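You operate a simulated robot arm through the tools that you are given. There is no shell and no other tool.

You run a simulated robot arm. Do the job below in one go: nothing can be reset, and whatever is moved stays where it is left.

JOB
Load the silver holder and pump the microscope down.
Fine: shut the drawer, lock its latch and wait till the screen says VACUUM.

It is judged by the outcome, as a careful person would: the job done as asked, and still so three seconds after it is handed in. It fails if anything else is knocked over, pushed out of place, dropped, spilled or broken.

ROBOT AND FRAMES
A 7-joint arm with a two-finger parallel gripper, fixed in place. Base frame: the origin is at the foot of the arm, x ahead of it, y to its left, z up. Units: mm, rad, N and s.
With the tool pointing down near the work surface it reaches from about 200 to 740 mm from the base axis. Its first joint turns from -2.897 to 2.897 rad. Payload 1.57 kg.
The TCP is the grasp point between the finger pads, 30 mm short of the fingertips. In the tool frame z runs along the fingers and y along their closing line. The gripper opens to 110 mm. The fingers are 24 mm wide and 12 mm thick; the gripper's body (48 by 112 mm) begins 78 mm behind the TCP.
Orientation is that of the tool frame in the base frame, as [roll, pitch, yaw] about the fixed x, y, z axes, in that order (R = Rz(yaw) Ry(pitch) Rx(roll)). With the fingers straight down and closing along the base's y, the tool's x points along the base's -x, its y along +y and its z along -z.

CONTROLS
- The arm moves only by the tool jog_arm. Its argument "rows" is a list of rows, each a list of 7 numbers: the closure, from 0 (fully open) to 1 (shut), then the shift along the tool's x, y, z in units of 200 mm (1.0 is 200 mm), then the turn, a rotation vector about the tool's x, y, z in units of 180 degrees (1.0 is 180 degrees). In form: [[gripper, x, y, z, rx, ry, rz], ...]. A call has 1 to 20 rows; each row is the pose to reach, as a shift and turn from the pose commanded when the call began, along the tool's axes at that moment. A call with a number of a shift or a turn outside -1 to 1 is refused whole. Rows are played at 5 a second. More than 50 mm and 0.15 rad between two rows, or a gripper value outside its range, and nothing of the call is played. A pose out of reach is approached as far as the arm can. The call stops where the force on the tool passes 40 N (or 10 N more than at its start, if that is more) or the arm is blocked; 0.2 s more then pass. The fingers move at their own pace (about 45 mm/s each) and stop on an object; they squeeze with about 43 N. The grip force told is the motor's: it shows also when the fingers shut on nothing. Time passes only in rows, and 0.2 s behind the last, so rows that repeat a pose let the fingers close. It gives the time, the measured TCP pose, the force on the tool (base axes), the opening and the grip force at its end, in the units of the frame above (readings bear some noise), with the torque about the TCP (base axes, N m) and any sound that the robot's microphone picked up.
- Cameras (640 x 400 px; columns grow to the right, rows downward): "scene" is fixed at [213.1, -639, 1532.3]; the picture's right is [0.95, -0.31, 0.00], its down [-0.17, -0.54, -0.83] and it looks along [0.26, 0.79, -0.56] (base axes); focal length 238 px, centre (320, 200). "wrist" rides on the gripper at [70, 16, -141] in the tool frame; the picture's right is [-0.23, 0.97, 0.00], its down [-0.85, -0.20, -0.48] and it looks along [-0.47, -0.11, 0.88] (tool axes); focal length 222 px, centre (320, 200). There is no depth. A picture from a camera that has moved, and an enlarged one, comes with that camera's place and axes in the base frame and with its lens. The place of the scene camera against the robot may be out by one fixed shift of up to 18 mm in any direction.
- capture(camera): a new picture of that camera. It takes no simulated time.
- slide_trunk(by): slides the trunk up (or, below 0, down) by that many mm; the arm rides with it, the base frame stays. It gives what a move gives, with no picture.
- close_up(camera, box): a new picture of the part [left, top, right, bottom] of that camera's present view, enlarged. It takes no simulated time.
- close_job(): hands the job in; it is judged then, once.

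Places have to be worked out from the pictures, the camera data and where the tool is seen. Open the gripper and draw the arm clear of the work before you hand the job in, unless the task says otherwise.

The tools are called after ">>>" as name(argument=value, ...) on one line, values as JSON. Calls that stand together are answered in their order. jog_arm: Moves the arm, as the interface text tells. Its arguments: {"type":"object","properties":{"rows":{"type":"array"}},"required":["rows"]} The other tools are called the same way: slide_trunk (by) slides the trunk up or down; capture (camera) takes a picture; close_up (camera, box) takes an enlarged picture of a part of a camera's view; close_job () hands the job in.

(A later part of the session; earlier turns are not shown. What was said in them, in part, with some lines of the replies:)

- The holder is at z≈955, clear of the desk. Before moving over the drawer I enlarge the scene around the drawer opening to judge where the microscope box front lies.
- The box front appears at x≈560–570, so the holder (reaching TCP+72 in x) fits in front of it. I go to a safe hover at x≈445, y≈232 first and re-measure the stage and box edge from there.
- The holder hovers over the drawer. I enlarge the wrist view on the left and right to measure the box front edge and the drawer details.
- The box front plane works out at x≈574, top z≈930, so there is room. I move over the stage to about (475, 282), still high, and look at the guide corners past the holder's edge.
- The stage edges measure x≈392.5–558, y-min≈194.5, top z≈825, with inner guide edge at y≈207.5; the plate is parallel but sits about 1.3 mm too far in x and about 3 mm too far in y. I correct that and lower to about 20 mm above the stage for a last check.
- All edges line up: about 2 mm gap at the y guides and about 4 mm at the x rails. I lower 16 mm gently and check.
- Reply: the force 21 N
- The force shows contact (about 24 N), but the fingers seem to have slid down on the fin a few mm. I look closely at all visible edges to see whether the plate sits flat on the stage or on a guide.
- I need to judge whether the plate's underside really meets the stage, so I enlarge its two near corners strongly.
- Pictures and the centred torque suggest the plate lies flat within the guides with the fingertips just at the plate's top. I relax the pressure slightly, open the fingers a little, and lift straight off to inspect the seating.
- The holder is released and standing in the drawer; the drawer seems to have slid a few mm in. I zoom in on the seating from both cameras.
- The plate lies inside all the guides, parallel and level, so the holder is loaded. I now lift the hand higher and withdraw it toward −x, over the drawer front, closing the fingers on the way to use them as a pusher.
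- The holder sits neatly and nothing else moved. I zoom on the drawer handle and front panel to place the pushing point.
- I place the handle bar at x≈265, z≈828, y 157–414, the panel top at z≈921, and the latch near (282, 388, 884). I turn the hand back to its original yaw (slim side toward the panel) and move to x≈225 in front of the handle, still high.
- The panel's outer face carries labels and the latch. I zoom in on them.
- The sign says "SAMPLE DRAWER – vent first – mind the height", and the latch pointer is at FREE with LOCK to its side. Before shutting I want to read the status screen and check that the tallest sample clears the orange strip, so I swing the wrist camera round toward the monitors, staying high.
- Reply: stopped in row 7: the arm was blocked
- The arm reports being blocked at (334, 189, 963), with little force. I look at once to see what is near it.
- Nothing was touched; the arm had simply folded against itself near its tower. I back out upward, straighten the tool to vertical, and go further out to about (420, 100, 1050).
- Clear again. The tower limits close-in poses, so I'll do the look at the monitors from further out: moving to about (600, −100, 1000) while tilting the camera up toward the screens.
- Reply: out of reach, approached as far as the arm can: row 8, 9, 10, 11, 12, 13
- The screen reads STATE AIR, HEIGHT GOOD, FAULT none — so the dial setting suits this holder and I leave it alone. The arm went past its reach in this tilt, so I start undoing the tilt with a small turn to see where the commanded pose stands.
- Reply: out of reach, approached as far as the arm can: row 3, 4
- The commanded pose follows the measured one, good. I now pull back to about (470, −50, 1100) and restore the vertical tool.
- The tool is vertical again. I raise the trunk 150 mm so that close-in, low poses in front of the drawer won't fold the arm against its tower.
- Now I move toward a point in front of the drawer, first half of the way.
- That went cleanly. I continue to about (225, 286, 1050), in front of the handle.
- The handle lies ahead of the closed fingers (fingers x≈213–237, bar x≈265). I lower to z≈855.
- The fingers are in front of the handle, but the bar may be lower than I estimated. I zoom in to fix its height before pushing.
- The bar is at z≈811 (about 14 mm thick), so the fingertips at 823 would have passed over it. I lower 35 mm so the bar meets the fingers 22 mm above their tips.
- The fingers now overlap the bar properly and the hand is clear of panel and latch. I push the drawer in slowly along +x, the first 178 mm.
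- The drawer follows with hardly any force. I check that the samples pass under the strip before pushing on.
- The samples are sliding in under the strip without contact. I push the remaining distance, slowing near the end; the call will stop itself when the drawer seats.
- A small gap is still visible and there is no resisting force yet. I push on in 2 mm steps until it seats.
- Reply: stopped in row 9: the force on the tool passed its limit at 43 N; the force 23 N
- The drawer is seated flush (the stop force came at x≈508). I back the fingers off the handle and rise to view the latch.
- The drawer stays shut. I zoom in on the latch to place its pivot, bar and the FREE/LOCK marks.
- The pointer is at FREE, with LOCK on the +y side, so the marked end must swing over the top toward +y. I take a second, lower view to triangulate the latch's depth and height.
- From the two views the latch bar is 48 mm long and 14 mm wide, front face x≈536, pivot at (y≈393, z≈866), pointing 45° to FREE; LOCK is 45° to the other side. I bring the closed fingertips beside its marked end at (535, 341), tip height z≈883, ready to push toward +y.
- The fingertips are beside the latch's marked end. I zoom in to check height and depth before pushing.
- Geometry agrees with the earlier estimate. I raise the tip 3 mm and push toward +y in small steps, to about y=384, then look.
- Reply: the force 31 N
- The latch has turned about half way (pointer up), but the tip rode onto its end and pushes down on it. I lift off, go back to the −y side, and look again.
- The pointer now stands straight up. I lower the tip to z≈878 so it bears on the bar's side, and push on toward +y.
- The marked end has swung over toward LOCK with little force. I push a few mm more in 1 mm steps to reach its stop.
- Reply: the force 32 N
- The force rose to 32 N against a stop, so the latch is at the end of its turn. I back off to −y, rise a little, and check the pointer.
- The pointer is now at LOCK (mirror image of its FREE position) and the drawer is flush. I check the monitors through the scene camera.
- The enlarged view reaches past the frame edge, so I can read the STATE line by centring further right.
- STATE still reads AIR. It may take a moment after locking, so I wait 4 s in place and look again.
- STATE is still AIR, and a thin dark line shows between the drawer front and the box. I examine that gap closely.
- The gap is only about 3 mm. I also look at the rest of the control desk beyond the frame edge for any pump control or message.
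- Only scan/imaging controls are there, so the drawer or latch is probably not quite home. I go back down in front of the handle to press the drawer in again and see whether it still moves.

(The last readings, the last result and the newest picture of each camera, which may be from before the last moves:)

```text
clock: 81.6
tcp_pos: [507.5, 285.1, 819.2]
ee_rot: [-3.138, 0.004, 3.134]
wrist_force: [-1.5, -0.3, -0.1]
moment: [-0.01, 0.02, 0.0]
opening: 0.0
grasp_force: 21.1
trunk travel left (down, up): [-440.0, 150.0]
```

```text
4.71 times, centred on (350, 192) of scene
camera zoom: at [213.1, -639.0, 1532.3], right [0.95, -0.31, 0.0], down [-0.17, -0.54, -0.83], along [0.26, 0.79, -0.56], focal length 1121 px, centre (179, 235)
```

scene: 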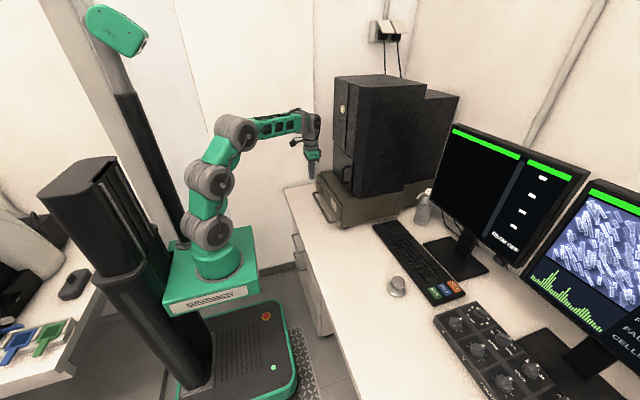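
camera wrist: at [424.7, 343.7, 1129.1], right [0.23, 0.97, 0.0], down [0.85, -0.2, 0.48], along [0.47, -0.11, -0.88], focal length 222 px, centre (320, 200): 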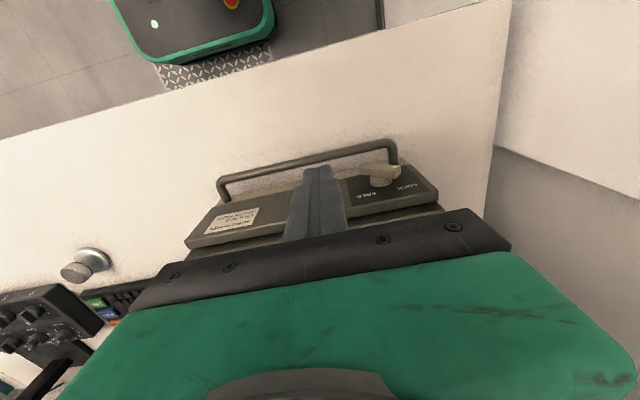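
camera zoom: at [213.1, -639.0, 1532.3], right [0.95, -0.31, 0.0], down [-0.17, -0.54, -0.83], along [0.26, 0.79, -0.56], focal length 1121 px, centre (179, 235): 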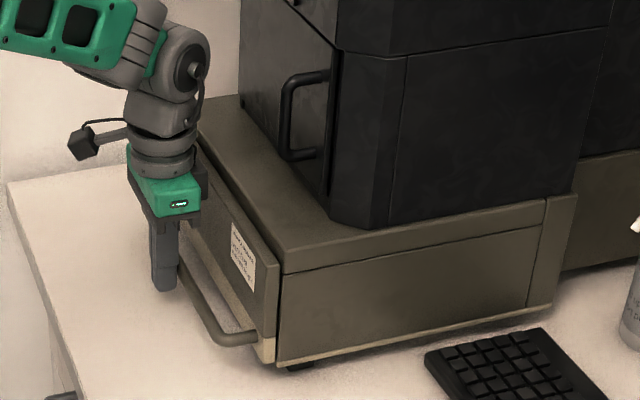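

Touching the bar lightly at x≈507.5. I press in 0.6 mm steps and watch the force.

>>> jog_arm(rows=[[1, -0.003, 0, 0, 0, 0, 0], [1, -0.006, 0, 0, 0, 0, 0], [1, -0.009, 0, 0, 0, 0, 0], [1, -0.012, 0, 0, 0, 0, 0], [1, -0.015, 0, 0, 0, 0, 0], [1, -0.018, 0, 0, 0, 0, 0], [1, -0.018, 0, 0, 0, 0, 0]])

>>> close_up(camera="scene", box=[344, 204, 356, 212])

>>> close_up(camera="scene", box=[636, 180, 640, 400])

```text
clock: 83.2
tcp_pos: [506.9, 287.7, 819.2]
ee_rot: [-3.136, 0.004, 3.137]
wrist_force: [-14.8, -3.5, 1.9]
moment: [-0.16, 0.12, -0.03]
opening: 0.0
grasp_force: 21.4
trunk travel left (down, up): [-440.0, 150.0]
```

```text
16.00 times, centred on (350, 208) of scene
camera zoom: at [213.1, -639.0, 1532.3], right [0.95, -0.31, 0.0], down [-0.17, -0.54, -0.83], along [0.26, 0.79, -0.56], focal length 3811 px, centre (-160, 72)
```

zoom: 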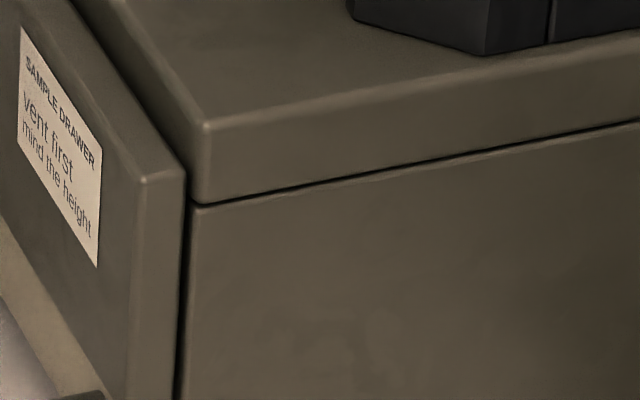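

```text
1.82 times, centred on (638, 290) of scene
camera zoom: at [213.1, -639.0, 1532.3], right [0.95, -0.31, 0.0], down [-0.17, -0.54, -0.83], along [0.26, 0.79, -0.56], focal length 433 px, centre (-258, 36)
```

zoom: 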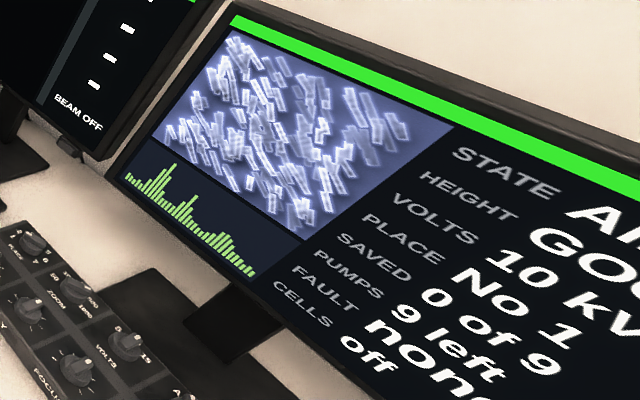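

The drawer is against a hard stop (15 N, no movement). I check the latch's present angle again from the scene and wrist.

>>> capture(camera="wrist")

>>> close_up(camera="scene", box=[326, 172, 342, 186])

>>> close_up(camera="wrist", box=[420, 130, 640, 260])

```text
taken
camera wrist: at [438.0, 304.8, 960.1], right [0.23, 0.97, 0.0], down [0.85, -0.2, 0.48], along [0.47, -0.12, -0.88], focal length 222 px, centre (320, 200)
```

wrist: 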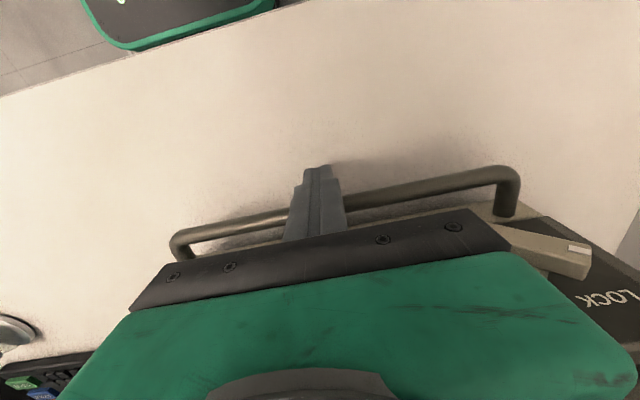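

```text
16.00 times, centred on (334, 179) of scene
camera zoom: at [213.1, -639.0, 1532.3], right [0.95, -0.31, 0.0], down [-0.17, -0.54, -0.83], along [0.26, 0.79, -0.56], focal length 3811 px, centre (96, 536)
```

zoom: 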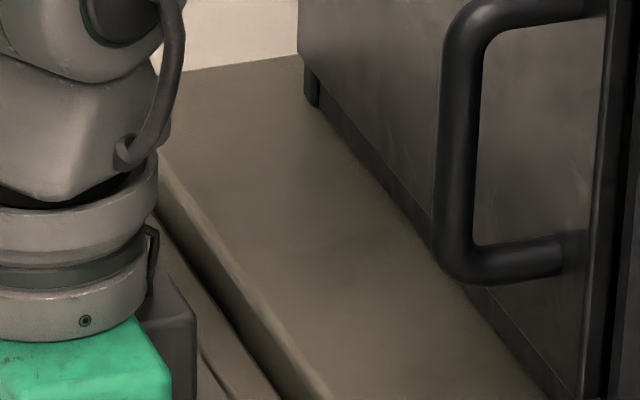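

```text
2.91 times, centred on (530, 195) of wrist
camera zoom: at [438.0, 304.8, 960.1], right [0.23, 0.97, 0.0], down [0.85, -0.2, 0.48], along [0.47, -0.12, -0.88], focal length 646 px, centre (-291, 214)
```

zoom: 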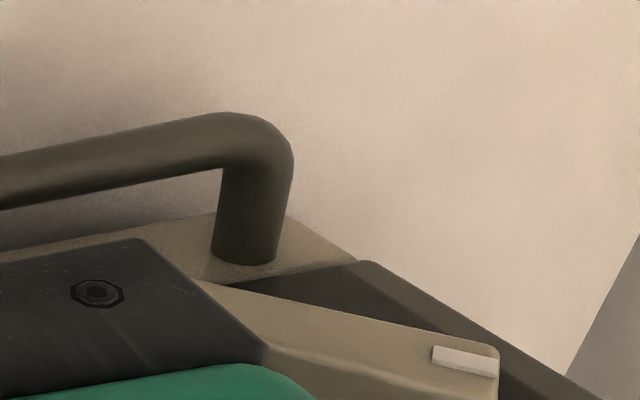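

The latch bar sits exactly at 45° on LOCK and the drawer is against its stop. I ease off the handle and wait several seconds more, then re-read the screen.

>>> jog_arm(rows=[[1, 0.05, 0, 0, 0, 0, 0], [1, 0.1, 0, 0, 0, 0, 0], [1, 0.1, 0, 0, 0, 0, 0], [1, 0.1, 0, 0, 0, 0, 0], [1, 0.1, 0, 0, 0, 0, 0], [1, 0.1, 0, 0, 0, 0, 0], [1, 0.1, 0, 0, 0, 0, 0], [1, 0.1, 0, 0, 0, 0, 0], [1, 0.1, 0, 0, 0, 0, 0], [1, 0.1, 0, 0, 0, 0, 0], [1, 0.1, 0, 0, 0, 0, 0], [1, 0.1, 0, 0, 0, 0, 0], [1, 0.1, 0, 0, 0, 0, 0], [1, 0.1, 0, 0, 0, 0, 0], [1, 0.1, 0, 0, 0, 0, 0], [1, 0.1, 0, 0, 0, 0, 0], [1, 0.1, 0, 0, 0, 0, 0], [1, 0.1, 0, 0, 0, 0, 0], [1, 0.1, 0, 0, 0, 0, 0], [1, 0.1, 0, 0, 0, 0, 0]])

>>> close_up(camera="scene", box=[636, 180, 640, 400])

>>> close_up(camera="scene", box=[344, 204, 356, 212])

```text
clock: 87.4
tcp_pos: [489.6, 285.5, 819.3]
ee_rot: [-3.138, 0.006, 3.136]
wrist_force: [-0.2, 0.6, 0.1]
moment: [0.0, 0.02, 0.0]
opening: 0.0
grasp_force: 21.6
trunk travel left (down, up): [-440.0, 150.0]
```

```text
1.82 times, centred on (638, 290) of scene
camera zoom: at [213.1, -639.0, 1532.3], right [0.95, -0.31, 0.0], down [-0.17, -0.54, -0.83], along [0.26, 0.79, -0.56], focal length 433 px, centre (-258, 36)
```

zoom: 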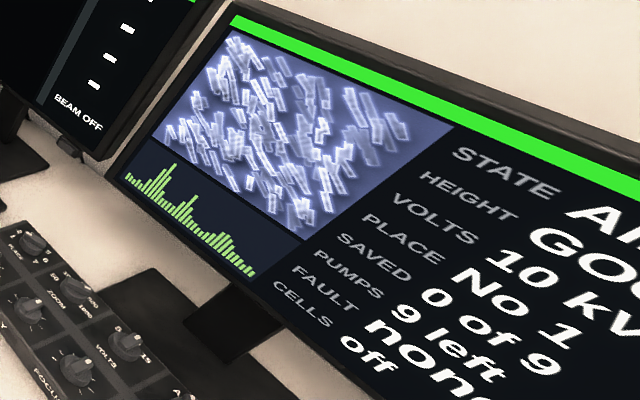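

```text
16.00 times, centred on (350, 208) of scene
camera zoom: at [213.1, -639.0, 1532.3], right [0.95, -0.31, 0.0], down [-0.17, -0.54, -0.83], along [0.26, 0.79, -0.56], focal length 3811 px, centre (-160, 72)
```

zoom: 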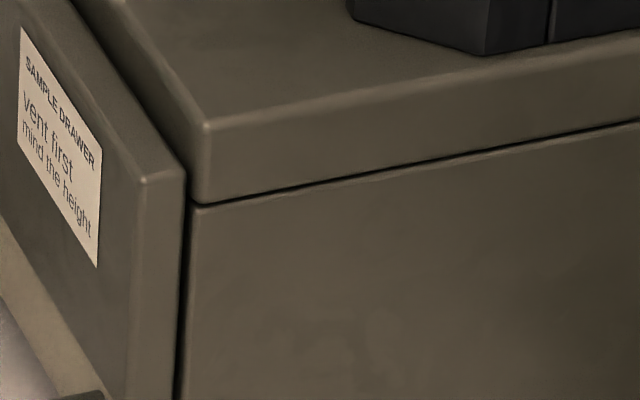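

Still AIR. I look at the round knob on the microscope column and the metal knob on the desk, which may belong to the pump.

>>> close_up(camera="scene", box=[325, 85, 365, 125])

>>> close_up(camera="scene", box=[375, 265, 425, 305])

>>> close_up(camera="scene", box=[325, 70, 465, 215])

```text
10.00 times, centred on (345, 105) of scene
camera zoom: at [213.1, -639.0, 1532.3], right [0.95, -0.31, 0.0], down [-0.17, -0.54, -0.83], along [0.26, 0.79, -0.56], focal length 2382 px, centre (70, 1150)
```

zoom: 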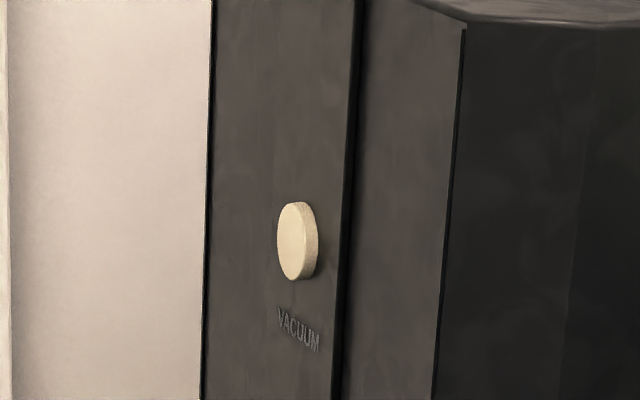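

```text
10.00 times, centred on (400, 285) of scene
camera zoom: at [213.1, -639.0, 1532.3], right [0.95, -0.31, 0.0], down [-0.17, -0.54, -0.83], along [0.26, 0.79, -0.56], focal length 2382 px, centre (-480, -650)
```

zoom: 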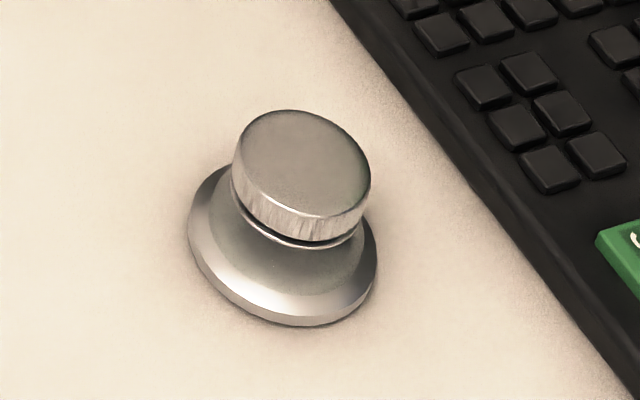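

```text
2.76 times, centred on (395, 142) of scene
camera zoom: at [213.1, -639.0, 1532.3], right [0.95, -0.31, 0.0], down [-0.17, -0.54, -0.83], along [0.26, 0.79, -0.56], focal length 657 px, centre (113, 359)
```

zoom: 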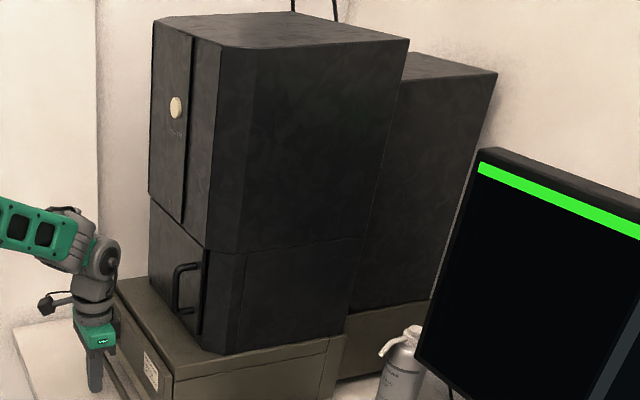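

There is a round disc labelled VACUUM on the column — evidently the pump button that goes with "pump the microscope down" now that drawer and latch are home. I raise the trunk so I can get the camera and fingers up there.

>>> slide_trunk(by=150)

```text
clock: 89.2
tcp_pos: [489.6, 287.3, 968.9]
ee_rot: [-3.138, 0.006, 3.134]
wrist_force: [-0.4, 0.1, 0.1]
moment: [0.01, 0.01, -0.03]
opening: 0.0
grasp_force: 22.1
trunk travel left (down, up): [-590.0, 0.0]
```

I move up and slightly toward −y, staying well in front of the column.

>>> jog_arm(rows=[[1, 0.01, -0.02, -0.08, 0, 0, 0], [1, 0.02, -0.05, -0.22, 0, 0, 0], [1, 0.03, -0.09, -0.4, 0, 0, 0], [1, 0.04, -0.13, -0.58, 0, 0, 0], [1, 0.05, -0.17, -0.76, 0, 0, 0], [1, 0.05, -0.19, -0.9, 0, 0, 0], [1, 0.05, -0.2, -0.975, 0, 0, 0], [1, 0.05, -0.2, -0.975, 0, 0, 0]])

>>> close_up(camera="scene", box=[636, 180, 640, 400])

```text
clock: 91.0
tcp_pos: [479.6, 248.4, 1164.2]
ee_rot: [-3.139, 0.007, 3.138]
wrist_force: [1.1, -0.7, 0.0]
moment: [0.01, 0.02, 0.0]
opening: 0.0
grasp_force: 21.6
trunk travel left (down, up): [-590.0, 0.0]
```

```text
1.82 times, centred on (638, 290) of scene
camera zoom: at [213.1, -639.0, 1532.3], right [0.95, -0.31, 0.0], down [-0.17, -0.54, -0.83], along [0.26, 0.79, -0.56], focal length 433 px, centre (-258, 36)
```

zoom: 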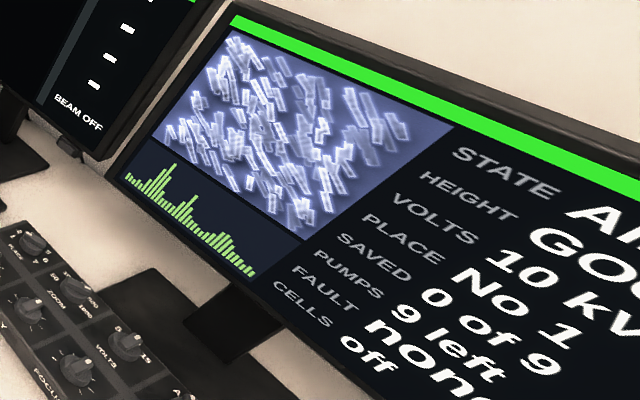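

Still AIR. I go up further, to about z=1350, to bring the VACUUM button into the wrist view.

>>> jog_arm(rows=[[1, 0, -0.02, -0.08, 0, 0, 0], [1, 0, -0.05, -0.22, 0, 0, 0], [1, 0, -0.09, -0.4, 0, 0, 0], [1, 0, -0.13, -0.58, 0, 0, 0], [1, 0, -0.17, -0.76, 0, 0, 0], [1, 0, -0.19, -0.9, 0, 0, 0], [1, 0, -0.2, -0.975, 0, 0, 0], [1, 0, -0.2, -0.975, 0, 0, 0]])

>>> capture(camera="wrist")

>>> capture(camera="scene")

```text
clock: 92.8
tcp_pos: [477.3, 206.0, 1360.1]
ee_rot: [-3.139, 0.005, 3.135]
wrist_force: [0.5, -1.1, 0.4]
moment: [0.01, -0.01, 0.02]
opening: 0.2
grasp_force: 21.4
out of reach, approached as far as the arm can: row 4
trunk travel left (down, up): [-590.0, 0.0]
```

```text
taken
camera wrist: at [408.3, 224.9, 1501.2], right [0.23, 0.97, 0.0], down [0.85, -0.2, 0.48], along [0.47, -0.11, -0.88], focal length 222 px, centre (320, 200)
```

wrist: 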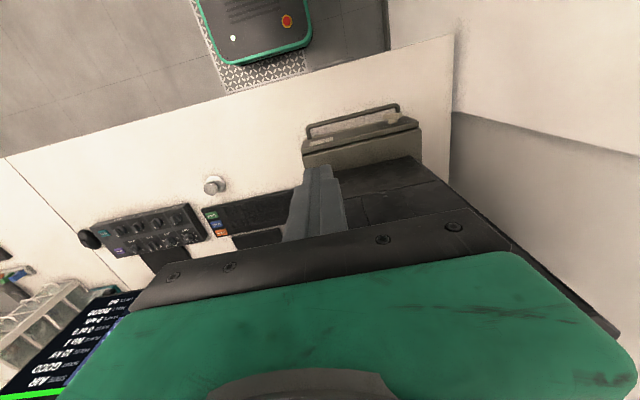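

```text
taken
```

scene: 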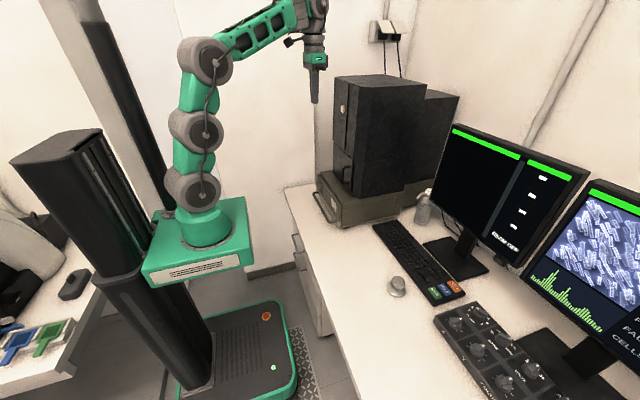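

I zoom in on the column front to find the button in the wrist view.

>>> close_up(camera="wrist", box=[335, 130, 475, 230])

>>> close_up(camera="wrist", box=[390, 180, 470, 240])

```text
4.00 times, centred on (405, 180) of wrist
camera zoom: at [408.3, 224.9, 1501.2], right [0.23, 0.97, 0.0], down [0.85, -0.2, 0.48], along [0.47, -0.11, -0.88], focal length 888 px, centre (-20, 280)
```

zoom: 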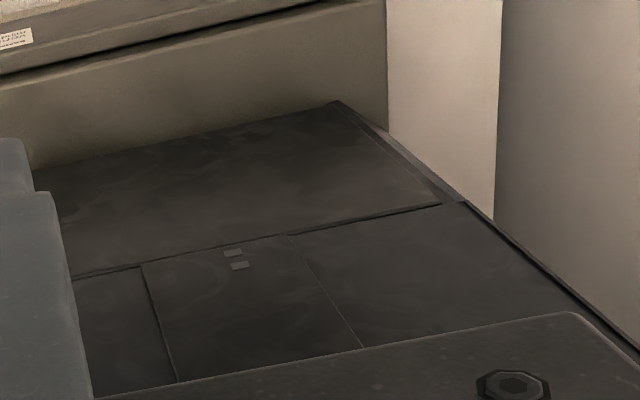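

```text
6.67 times, centred on (430, 210) of wrist
camera zoom: at [408.3, 224.9, 1501.2], right [0.23, 0.97, 0.0], down [0.85, -0.2, 0.48], along [0.47, -0.11, -0.88], focal length 1481 px, centre (-413, 133)
```

zoom: 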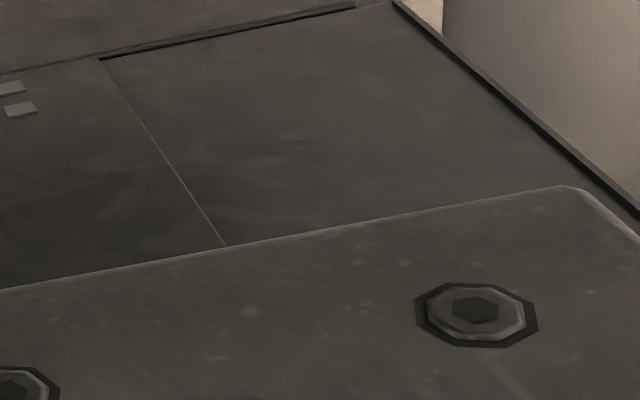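

The column front is at x≈635, but the button is hidden behind the hand. I tilt the tool forward a little (first 10°) to test this pose and bring the button into view.

>>> jog_arm(rows=[[1, 0, 0, 0, 0, -0.02, 0], [1, 0, 0, 0, 0, -0.04, 0], [1, 0, 0, 0, 0, -0.056, 0], [1, 0, 0, 0, 0, -0.056, 0]])

```text
clock: 93.8
tcp_pos: [477.2, 207.8, 1360.3]
ee_rot: [-3.136, 0.183, 3.134]
wrist_force: [0.9, 0.2, -0.3]
moment: [0.03, 0.03, -0.01]
opening: 0.1
grasp_force: 21.5
trunk travel left (down, up): [-590.0, 0.0]
```

The tilt works there without drift. I continue to about 28° of tilt and take a picture.

>>> jog_arm(rows=[[1, 0, 0, 0, 0, -0.02, 0], [1, 0, 0, 0, 0, -0.045, 0], [1, 0, 0, 0, 0, -0.07, 0], [1, 0, 0, 0, 0, -0.1, 0], [1, 0, 0, 0, 0, -0.1, 0]])

>>> capture(camera="wrist")

```text
clock: 95.0
tcp_pos: [476.7, 207.4, 1359.5]
ee_rot: [-3.139, 0.496, 3.136]
wrist_force: [0.0, 0.6, -0.1]
moment: [0.02, -0.01, 0.01]
opening: 0.3
grasp_force: 20.9
trunk travel left (down, up): [-590.0, 0.0]
```

```text
taken
camera wrist: at [348.8, 226.1, 1451.4], right [0.21, 0.97, 0.1], down [0.52, -0.2, 0.83], along [0.83, -0.12, -0.55], focal length 222 px, centre (320, 200)
```

wrist: 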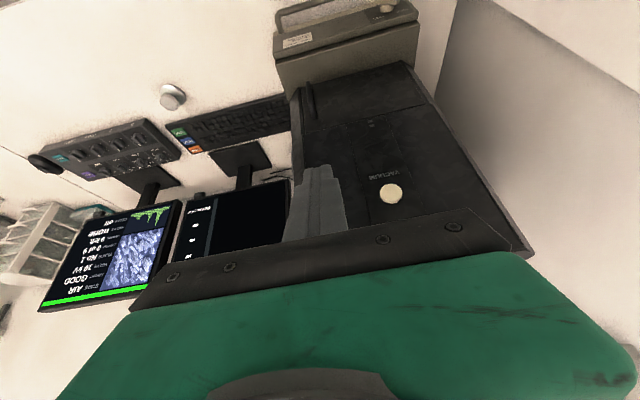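

The VACUUM button is visible, and so is the status screen (STATE AIR, HEIGHT GOOD). I zoom in on the button.

>>> close_up(camera="wrist", box=[340, 150, 440, 220])

>>> close_up(camera="wrist", box=[20, 180, 200, 310])

>>> close_up(camera="wrist", box=[40, 110, 200, 190])

```text
5.71 times, centred on (390, 185) of wrist
camera zoom: at [348.8, 226.1, 1451.4], right [0.21, 0.97, 0.1], down [0.52, -0.2, 0.83], along [0.83, -0.12, -0.55], focal length 1269 px, centre (-80, 286)
```

zoom: 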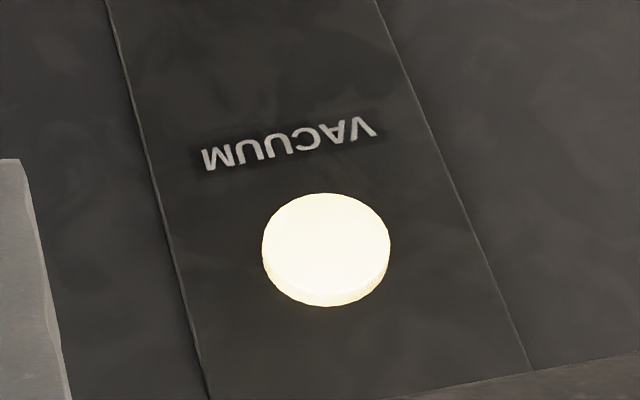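

```text
3.08 times, centred on (110, 245) of wrist
camera zoom: at [348.8, 226.1, 1451.4], right [0.21, 0.97, 0.1], down [0.52, -0.2, 0.83], along [0.83, -0.12, -0.55], focal length 684 px, centre (966, 62)
```

zoom: 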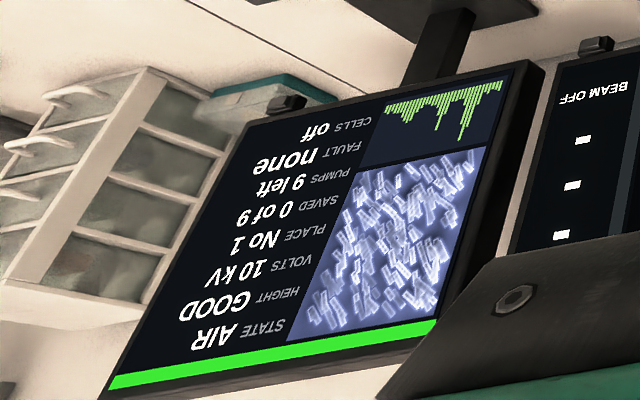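

```text
4.00 times, centred on (120, 150) of wrist
camera zoom: at [348.8, 226.1, 1451.4], right [0.21, 0.97, 0.1], down [0.52, -0.2, 0.83], along [0.83, -0.12, -0.55], focal length 888 px, centre (1120, 400)
```

zoom: 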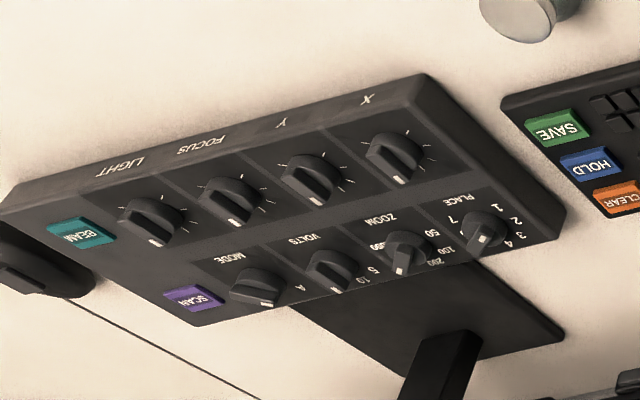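

The only other buttons are BEAM, SCAN and the keyboard keys, so the VACUUM disc is the pump button; I place it near (625, 290, 1283). I move the tilted closed fingers to a stand-off about 40 mm in front of it.

>>> jog_arm(rows=[[1, -0.03, 0.05, 0.055, 0, 0, 0], [1, -0.08, 0.14, 0.15, 0, 0, 0], [1, -0.14, 0.25, 0.265, 0, 0, 0], [1, -0.2, 0.355, 0.38, 0, 0, 0], [1, -0.232, 0.415, 0.444, 0, 0, 0], [1, -0.232, 0.415, 0.444, 0, 0, 0]])

>>> capture(camera="wrist")

>>> close_up(camera="scene", box=[300, 60, 400, 150])

```text
clock: 96.4
tcp_pos: [565.4, 294.8, 1314.6]
ee_rot: [-3.136, 0.49, 3.138]
wrist_force: [0.0, -0.1, -1.3]
moment: [0.0, -0.05, -0.03]
opening: 0.0
grasp_force: 20.7
out of reach, approached as far as the arm can: row 3, 4, 5, 6
trunk travel left (down, up): [-590.0, 0.0]
```

```text
taken
camera wrist: at [437.5, 314.4, 1406.9], right [0.21, 0.97, 0.1], down [0.53, -0.2, 0.83], along [0.82, -0.12, -0.55], focal length 222 px, centre (320, 200)
```

wrist: 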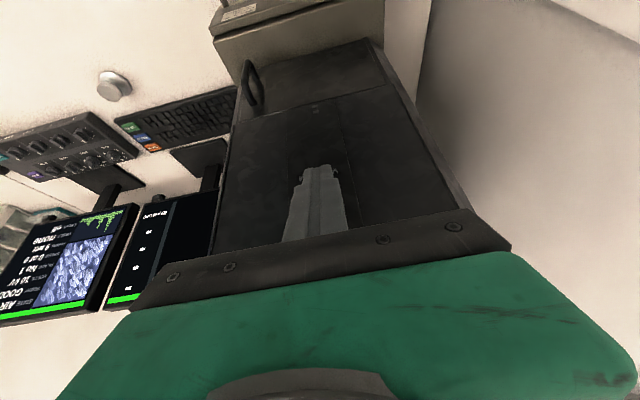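

```text
4.44 times, centred on (350, 105) of scene
camera zoom: at [213.1, -639.0, 1532.3], right [0.95, -0.31, 0.0], down [-0.17, -0.54, -0.83], along [0.26, 0.79, -0.56], focal length 1059 px, centre (187, 622)
```

zoom: 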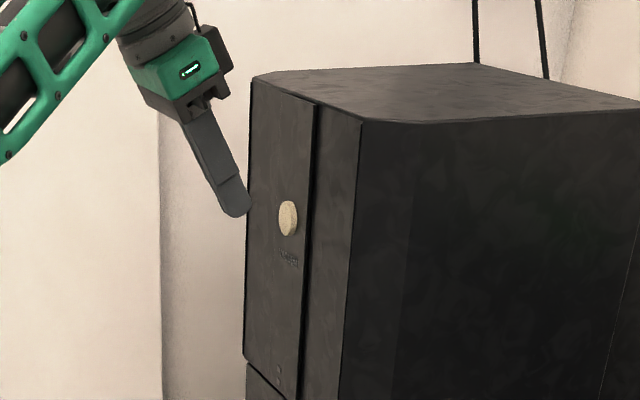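

The tip is about 45 mm short of the button, and the arm is near its limit with the trunk fully up. I lower the trunk 110 mm (rides straight down, clear of the column) and will jog back up, which gives more reach at this tilt.

>>> slide_trunk(by=-110)

```text
clock: 97.8
tcp_pos: [565.0, 296.2, 1204.5]
ee_rot: [-3.137, 0.491, 3.137]
wrist_force: [0.4, -0.4, -0.4]
moment: [0.0, 0.0, -0.01]
opening: 0.0
grasp_force: 21.0
trunk travel left (down, up): [-480.0, 110.0]
```

Now I jog straight up to z≈1298 in front of the button and check for drift.

>>> jog_arm(rows=[[1, -0.04, -0.005, -0.08, 0, 0, 0], [1, -0.1, -0.012, -0.2, 0, 0, 0], [1, -0.16, -0.02, -0.32, 0, 0, 0], [1, -0.2085, -0.025, -0.4215, 0, 0, 0], [1, -0.2085, -0.025, -0.4215, 0, 0, 0]])

>>> close_up(camera="scene", box=[310, 70, 370, 130])

>>> capture(camera="wrist")

```text
clock: 99.0
tcp_pos: [561.3, 291.4, 1299.3]
ee_rot: [-3.134, 0.491, 3.136]
wrist_force: [0.3, 0.4, -0.3]
moment: [-0.01, -0.03, 0.01]
opening: 0.2
grasp_force: 22.0
trunk travel left (down, up): [-480.0, 110.0]
```

```text
6.67 times, centred on (340, 100) of scene
camera zoom: at [213.1, -639.0, 1532.3], right [0.95, -0.31, 0.0], down [-0.17, -0.54, -0.83], along [0.26, 0.79, -0.56], focal length 1588 px, centre (187, 867)
```

zoom: 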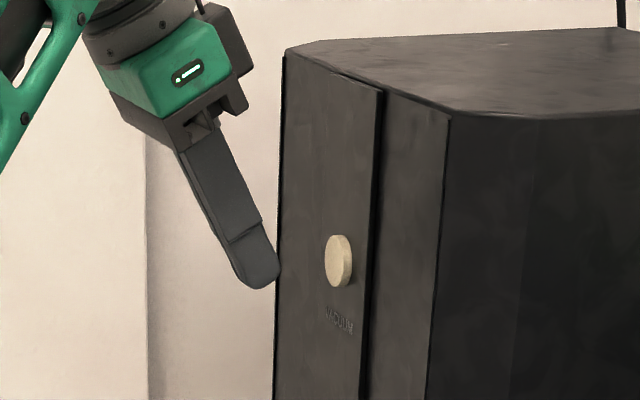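

```text
taken
camera wrist: at [434.1, 310.0, 1391.4], right [0.21, 0.97, 0.1], down [0.53, -0.2, 0.83], along [0.82, -0.12, -0.56], focal length 222 px, centre (320, 200)
```

wrist: 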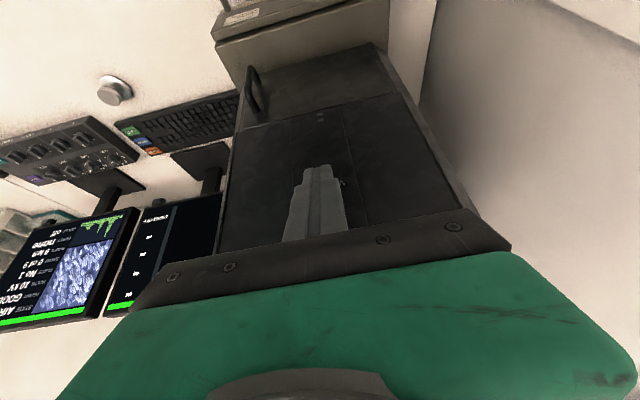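

No drift now. The tip's leading corner is about 38 mm from the button and roughly centred, so I advance along +x in 2 mm steps near contact.

>>> jog_arm(rows=[[1, -0.0323, 0, 0.0456, 0, 0, 0], [1, -0.0764, 0, 0.0692, 0, 0, 0], [1, -0.1117, 0, 0.0881, 0, 0, 0], [1, -0.1249, 0, 0.0951, 0, 0, 0], [1, -0.1337, 0, 0.0999, 0, 0, 0], [1, -0.1426, 0, 0.1046, 0, 0, 0], [1, -0.1514, 0, 0.1093, 0, 0, 0]])

>>> close_up(camera="scene", box=[310, 70, 370, 130])

```text
clock: 100.6
tcp_pos: [590.8, 290.8, 1290.3]
ee_rot: [-3.134, 0.49, 3.138]
wrist_force: [0.3, 0.2, 0.3]
moment: [-0.02, -0.03, 0.01]
opening: 0.0
grasp_force: 21.7
out of reach, approached as far as the arm can: row 4, 5, 6, 7
trunk travel left (down, up): [-480.0, 110.0]
```

```text
6.67 times, centred on (340, 100) of scene
camera zoom: at [213.1, -639.0, 1532.3], right [0.95, -0.31, 0.0], down [-0.17, -0.54, -0.83], along [0.26, 0.79, -0.56], focal length 1588 px, centre (187, 867)
```

zoom: 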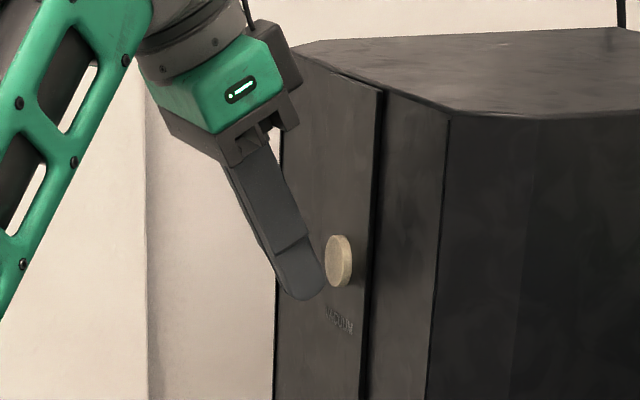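

The tip is a few mm from the button, at the edge of this pose's reach. I try a few more mm forward.

>>> jog_arm(rows=[[1, -0.0247, 0, -0.0038, 0, 0, 0], [1, -0.0379, 0, 0.0033, 0, 0, 0], [1, -0.0512, 0, 0.0103, 0, 0, 0], [1, -0.06, 0, 0.0151, 0, 0, 0]])

>>> close_up(camera="scene", box=[325, 90, 355, 120])

```text
clock: 101.6
tcp_pos: [592.3, 291.0, 1288.8]
ee_rot: [-3.136, 0.49, 3.137]
wrist_force: [-0.8, 0.4, -1.0]
moment: [-0.01, -0.01, -0.04]
opening: 0.1
grasp_force: 21.1
out of reach, approached as far as the arm can: row 1, 2, 3, 4
trunk travel left (down, up): [-480.0, 110.0]
```

```text
13.33 times, centred on (340, 105) of scene
camera zoom: at [213.1, -639.0, 1532.3], right [0.95, -0.31, 0.0], down [-0.17, -0.54, -0.83], along [0.26, 0.79, -0.56], focal length 3176 px, centre (53, 1467)
```

zoom: 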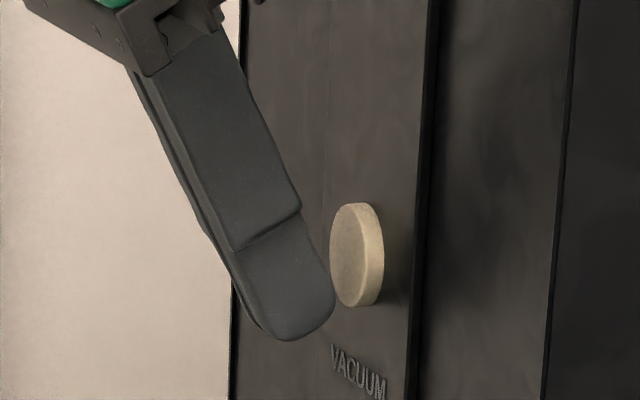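

The tip is still about 5 mm short. I lower the trunk another 80 mm to gain forward reach, then jog back up.

>>> slide_trunk(by=-80)

```text
clock: 102.8
tcp_pos: [591.5, 290.0, 1208.1]
ee_rot: [-3.137, 0.49, 3.135]
wrist_force: [-0.5, -0.3, -0.3]
moment: [0.0, -0.02, 0.01]
opening: 0.0
grasp_force: 21.5
trunk travel left (down, up): [-400.0, 190.0]
```

I jog back up to a pre-contact position level with the button's centre.

>>> jog_arm(rows=[[1, -0.015, 0, -0.09, 0, 0, 0], [1, -0.08, 0, -0.2, 0, 0, 0], [1, -0.14, 0, -0.32, 0, 0, 0], [1, -0.193, 0.005, -0.43, 0, 0, 0], [1, -0.193, 0.005, -0.43, 0, 0, 0]])

>>> close_up(camera="scene", box=[325, 90, 355, 120])

```text
clock: 104.0
tcp_pos: [550.3, 275.9, 1262.3]
ee_rot: [-3.135, 0.491, 3.138]
wrist_force: [0.3, 1.7, 0.5]
moment: [-0.02, -0.01, -0.01]
opening: 0.1
grasp_force: 21.4
out of reach, approached as far as the arm can: row 1, 2, 3, 4, 5
trunk travel left (down, up): [-400.0, 190.0]
```

```text
13.33 times, centred on (340, 105) of scene
camera zoom: at [213.1, -639.0, 1532.3], right [0.95, -0.31, 0.0], down [-0.17, -0.54, -0.83], along [0.26, 0.79, -0.56], focal length 3176 px, centre (53, 1467)
```

zoom: 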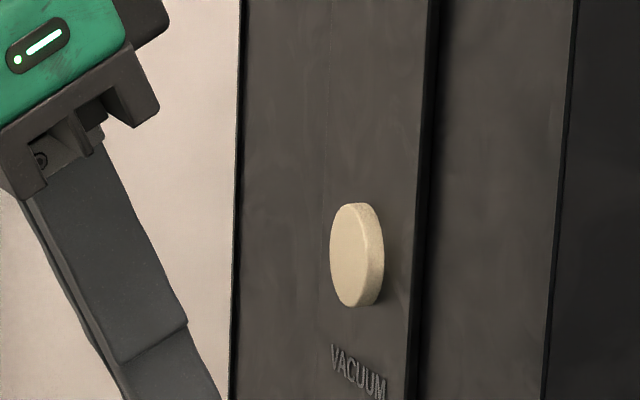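

That pose is limited by plain reach with the trunk low, so the best trunk height lies in between. I raise it by 140 mm.

>>> slide_trunk(by=140)

```text
clock: 105.6
tcp_pos: [551.4, 275.3, 1401.5]
ee_rot: [-3.136, 0.49, 3.137]
wrist_force: [-0.4, 0.7, -0.6]
moment: [0.0, 0.0, 0.0]
opening: 0.0
grasp_force: 21.7
trunk travel left (down, up): [-540.0, 50.0]
```

Now I come down to the pre-contact position at about (585, 291, 1302).

>>> jog_arm(rows=[[1, 0.02, 0.015, 0.1, 0, 0, 0], [1, 0.04, 0.035, 0.23, 0, 0, 0], [1, 0.06, 0.055, 0.36, 0, 0, 0], [1, 0.08, 0.075, 0.48, 0, 0, 0], [1, 0.086, 0.08, 0.521, 0, 0, 0], [1, 0.086, 0.08, 0.521, 0, 0, 0]])

>>> close_up(camera="scene", box=[325, 90, 355, 120])

```text
clock: 107.0
tcp_pos: [584.7, 290.4, 1301.2]
ee_rot: [-3.138, 0.491, 3.137]
wrist_force: [0.1, -0.2, -0.2]
moment: [0.01, -0.03, -0.01]
opening: 0.0
grasp_force: 21.0
trunk travel left (down, up): [-540.0, 50.0]
```

```text
13.33 times, centred on (340, 105) of scene
camera zoom: at [213.1, -639.0, 1532.3], right [0.95, -0.31, 0.0], down [-0.17, -0.54, -0.83], along [0.26, 0.79, -0.56], focal length 3176 px, centre (53, 1467)
```

zoom: 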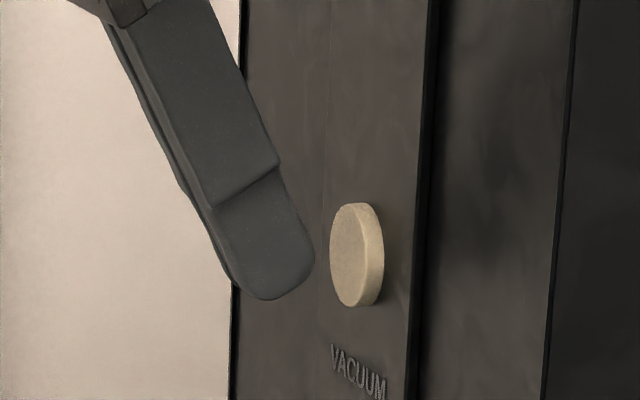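

Reached exactly, level with the button and about 12 mm from it. I advance in small steps to press it.

>>> jog_arm(rows=[[1, -0.0221, 0, 0.0118, 0, 0, 0], [1, -0.0353, 0, 0.0189, 0, 0, 0], [1, -0.0441, 0, 0.0236, 0, 0, 0], [1, -0.0529, 0, 0.0283, 0, 0, 0], [1, -0.0595, 0, 0.0318, 0, 0, 0], [1, -0.0662, 0, 0.0354, 0, 0, 0]])

>>> close_up(camera="scene", box=[325, 90, 355, 120])

>>> close_up(camera="scene", box=[636, 180, 640, 400])

```text
clock: 108.4
tcp_pos: [599.8, 290.8, 1301.3]
ee_rot: [-3.136, 0.49, 3.138]
wrist_force: [-6.4, -1.7, 1.8]
moment: [-0.02, 0.11, 0.0]
opening: 0.0
grasp_force: 20.9
trunk travel left (down, up): [-540.0, 50.0]
heard: click
```

```text
13.33 times, centred on (340, 105) of scene
camera zoom: at [213.1, -639.0, 1532.3], right [0.95, -0.31, 0.0], down [-0.17, -0.54, -0.83], along [0.26, 0.79, -0.56], focal length 3176 px, centre (53, 1467)
```

zoom: 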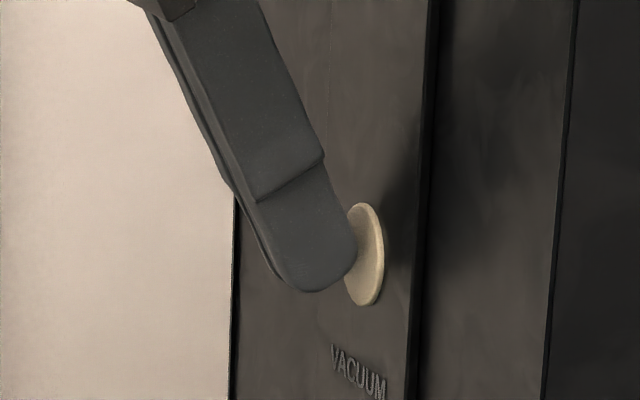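

```text
1.82 times, centred on (638, 290) of scene
camera zoom: at [213.1, -639.0, 1532.3], right [0.95, -0.31, 0.0], down [-0.17, -0.54, -0.83], along [0.26, 0.79, -0.56], focal length 433 px, centre (-258, 36)
```

zoom: 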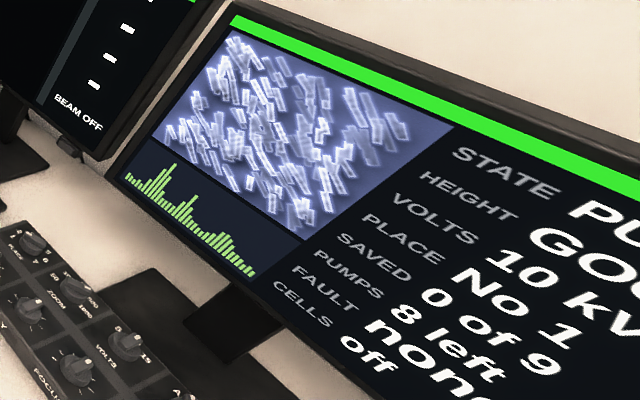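

A click: STATE has changed to PU… (pumping) and PUMPS now shows 8 left. I back straight off the button and wait.

>>> jog_arm(rows=[[1, 0.0441, 0, -0.0236, 0, 0, 0], [1, 0.11, 0, -0.059, 0, 0, 0], [1, 0.2, 0, -0.107, 0, 0, 0], [1, 0.29, 0, -0.155, 0, 0, 0], [1, 0.35, 0, -0.187, 0, 0, 0], [1, 0.35, 0, -0.187, 0, 0, 0], [1, 0.35, 0, -0.187, 0, 0, 0], [1, 0.35, 0, -0.187, 0, 0, 0], [1, 0.35, 0, -0.187, 0, 0, 0], [1, 0.35, 0, -0.187, 0, 0, 0], [1, 0.35, 0, -0.187, 0, 0, 0], [1, 0.35, 0, -0.187, 0, 0, 0], [1, 0.35, 0, -0.187, 0, 0, 0], [1, 0.35, 0, -0.187, 0, 0, 0], [1, 0.35, 0, -0.187, 0, 0, 0]])

>>> close_up(camera="scene", box=[636, 180, 640, 400])

>>> capture(camera="wrist")

```text
clock: 111.6
tcp_pos: [521.7, 291.3, 1300.0]
ee_rot: [-3.135, 0.491, 3.138]
wrist_force: [0.1, -0.2, 0.3]
moment: [-0.02, 0.0, -0.01]
opening: 0.0
grasp_force: 21.6
trunk travel left (down, up): [-540.0, 50.0]
```

```text
1.82 times, centred on (638, 290) of scene
camera zoom: at [213.1, -639.0, 1532.3], right [0.95, -0.31, 0.0], down [-0.17, -0.54, -0.83], along [0.26, 0.79, -0.56], focal length 433 px, centre (-258, 36)
```

zoom: 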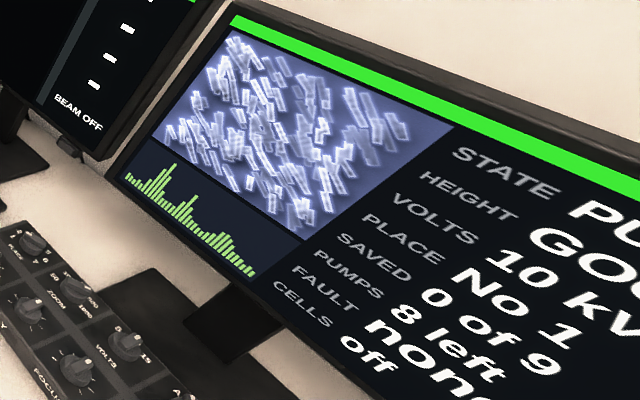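

```text
taken
camera wrist: at [394.2, 309.7, 1392.2], right [0.21, 0.97, 0.1], down [0.53, -0.2, 0.83], along [0.82, -0.12, -0.55], focal length 222 px, centre (320, 200)
```

wrist: 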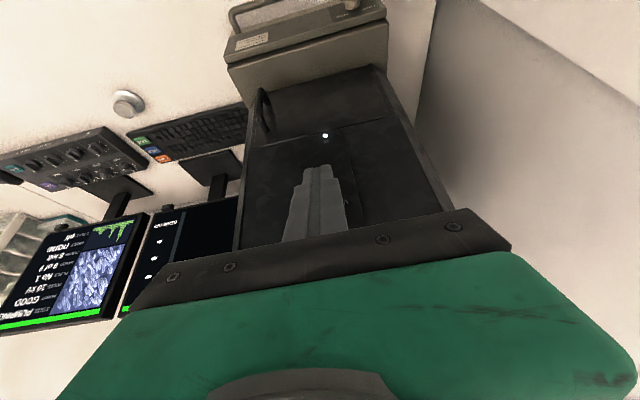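

STATE reads PUMPING and a lamp lit on the column. While it pumps I draw the arm well clear, straighten the tool and open the gripper.

>>> jog_arm(rows=[[1, 0.06, -0.07, -0.032, 0, 0.0, 0], [1, 0.13, -0.18, -0.07, 0, 0.015, 0], [1, 0.2, -0.3, -0.107, 0, 0.035, 0], [1, 0.27, -0.42, -0.144, 0, 0.055, 0], [1, 0.34, -0.54, -0.182, 0, 0.08, 0], [1, 0.41, -0.68, -0.219, 0, 0.105, 0], [1, 0.47, -0.81, -0.251, 0, 0.13, 0], [1, 0.51, -0.9, -0.273, 0, 0.15, 0], [0.7, 0.529, -0.95, -0.283, 0, 0.156, 0], [0.4, 0.529, -0.95, -0.283, 0, 0.156, 0], [0, 0.529, -0.95, -0.283, 0, 0.156, 0], [0, 0.529, -0.95, -0.283, 0, 0.156, 0], [0, 0.529, -0.95, -0.283, 0, 0.156, 0], [0, 0.529, -0.95, -0.283, 0, 0.156, 0], [0, 0.529, -0.95, -0.283, 0, 0.156, 0], [0, 0.529, -0.95, -0.283, 0, 0.156, 0], [0, 0.529, -0.95, -0.283, 0, 0.156, 0], [0, 0.529, -0.95, -0.283, 0, 0.156, 0], [0, 0.529, -0.95, -0.283, 0, 0.156, 0], [0, 0.529, -0.95, -0.283, 0, 0.156, 0]])

>>> close_up(camera="scene", box=[636, 180, 640, 400])

>>> capture(camera="wrist")

```text
clock: 115.8
tcp_pos: [398.4, 101.8, 1301.8]
ee_rot: [-3.137, 0.0, 3.135]
wrist_force: [-0.3, 0.3, -1.1]
moment: [-0.01, 0.0, -0.01]
opening: 109.9
grasp_force: 0.0
trunk travel left (down, up): [-540.0, 50.0]
```

```text
1.82 times, centred on (638, 290) of scene
camera zoom: at [213.1, -639.0, 1532.3], right [0.95, -0.31, 0.0], down [-0.17, -0.54, -0.83], along [0.26, 0.79, -0.56], focal length 433 px, centre (-258, 36)
```

zoom: 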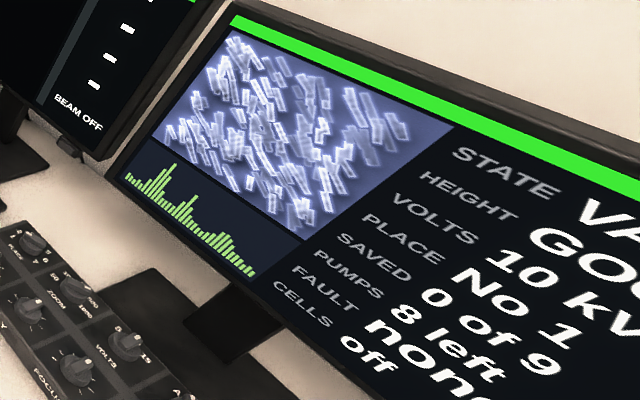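

```text
taken
camera wrist: at [330.7, 120.7, 1443.8], right [0.23, 0.97, -0.01], down [0.85, -0.2, 0.48], along [0.47, -0.12, -0.88], focal length 222 px, centre (320, 200)
```

wrist: 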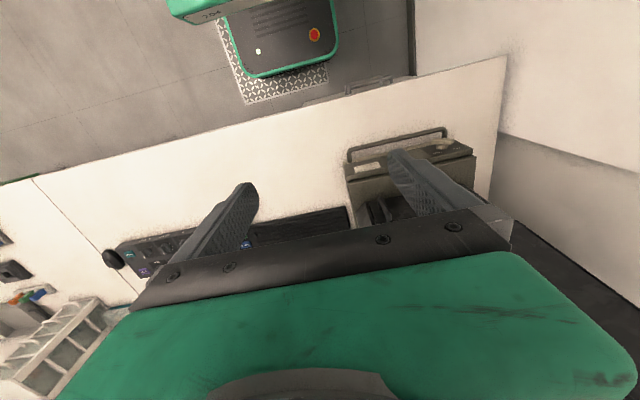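

STATE now begins with VA… (VACUUM), FAULT none. I wait a few more seconds and check that it holds, that the latch and drawer are as left and nothing else has moved.

>>> jog_arm(rows=[[0, 0, 0, 0, 0, 0, 0], [0, 0, 0, 0, 0, 0, 0], [0, 0, 0, 0, 0, 0, 0], [0, 0, 0, 0, 0, 0, 0], [0, 0, 0, 0, 0, 0, 0], [0, 0, 0, 0, 0, 0, 0], [0, 0, 0, 0, 0, 0, 0], [0, 0, 0, 0, 0, 0, 0], [0, 0, 0, 0, 0, 0, 0], [0, 0, 0, 0, 0, 0, 0], [0, 0, 0, 0, 0, 0, 0], [0, 0, 0, 0, 0, 0, 0], [0, 0, 0, 0, 0, 0, 0], [0, 0, 0, 0, 0, 0, 0], [0, 0, 0, 0, 0, 0, 0], [0, 0, 0, 0, 0, 0, 0]])

>>> close_up(camera="scene", box=[639, 100, 640, 399])

>>> capture(camera="scene")

>>> close_up(camera="scene", box=[305, 150, 385, 235])

>>> close_up(camera="wrist", box=[330, 110, 500, 230])

```text
clock: 119.2
tcp_pos: [400.2, 102.1, 1301.3]
ee_rot: [-3.137, -0.001, 3.135]
wrist_force: [-0.4, -0.4, 0.1]
moment: [0.0, 0.0, 0.0]
opening: 110.1
grasp_force: 0.1
trunk travel left (down, up): [-540.0, 50.0]
```

```text
1.34 times, centred on (640, 250) of scene
camera zoom: at [213.1, -639.0, 1532.3], right [0.95, -0.31, 0.0], down [-0.17, -0.54, -0.83], along [0.26, 0.79, -0.56], focal length 319 px, centre (-107, 134)
```

zoom: 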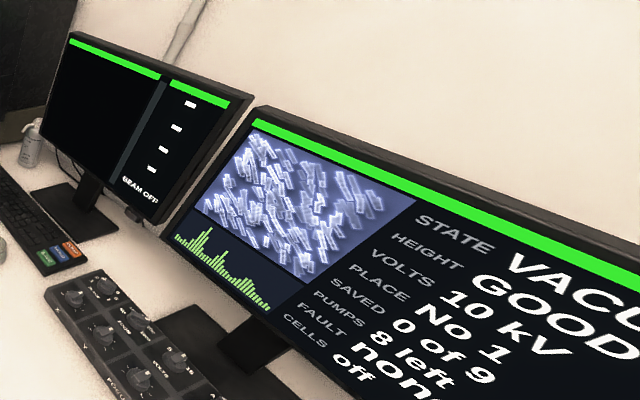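

```text
taken
```

scene: 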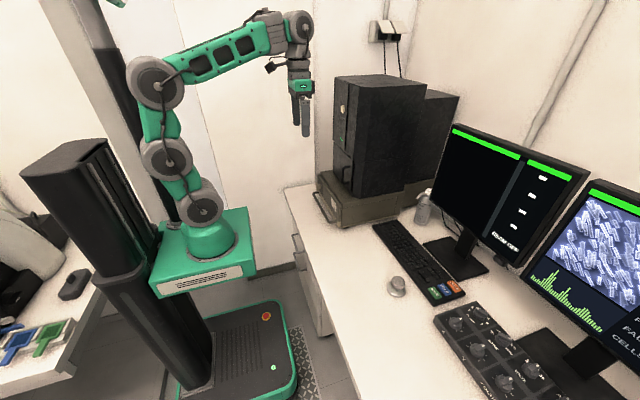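

```text
4.71 times, centred on (345, 192) of scene
camera zoom: at [213.1, -639.0, 1532.3], right [0.95, -0.31, 0.0], down [-0.17, -0.54, -0.83], along [0.26, 0.79, -0.56], focal length 1121 px, centre (202, 235)
```

zoom: 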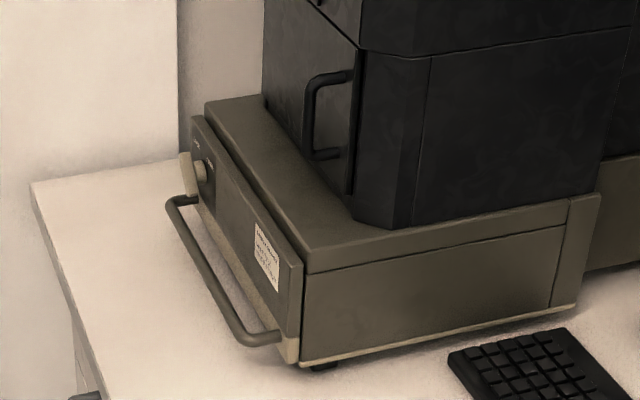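

```text
3.33 times, centred on (415, 170) of wrist
camera zoom: at [330.7, 120.7, 1443.8], right [0.23, 0.97, -0.01], down [0.85, -0.2, 0.48], along [0.47, -0.12, -0.88], focal length 740 px, centre (3, 300)
```

zoom: 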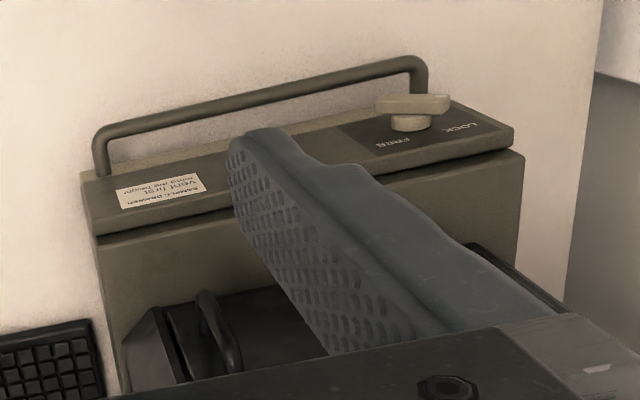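

The screen reads STATE VACUUM, HEIGHT GOOD and FAULT none. The drawer is shut, the latch is at LOCK, the gripper is open and the arm is clear, with nothing else disturbed. I hand the job in.

>>> close_job()

```text
The job is handed in.
```

The silver holder is loaded and the microscope is pumped down. The screen reads STATE VACUUM, HEIGHT GOOD and FAULT none.

- **Holder:** it lies flat on the stage inside the guides, with all three stubs still in place when the drawer went in. I left the HEIGHT dial at 3, since the screen already said GOOD.
- **Drawer and latch:** the drawer is pushed in against its stop, with about 3 mm between its front and the box. The latch pointer is at LOCK.
- **Pumping:** locking the latch did not start the pump. After about 35 s still on AIR, I pressed the round VACUUM button on the column once. That took PUMPS from 9 left to 8 left, and the screen reached VACUUM within 8 s. It still read VACUUM when I checked about 3 s later.
- **Arm:** it stopped once in mid-air near its own tower. I saw no contact with anything and moved on from there. The gripper is now open and the arm is drawn clear. I saw nothing else moved or knocked.
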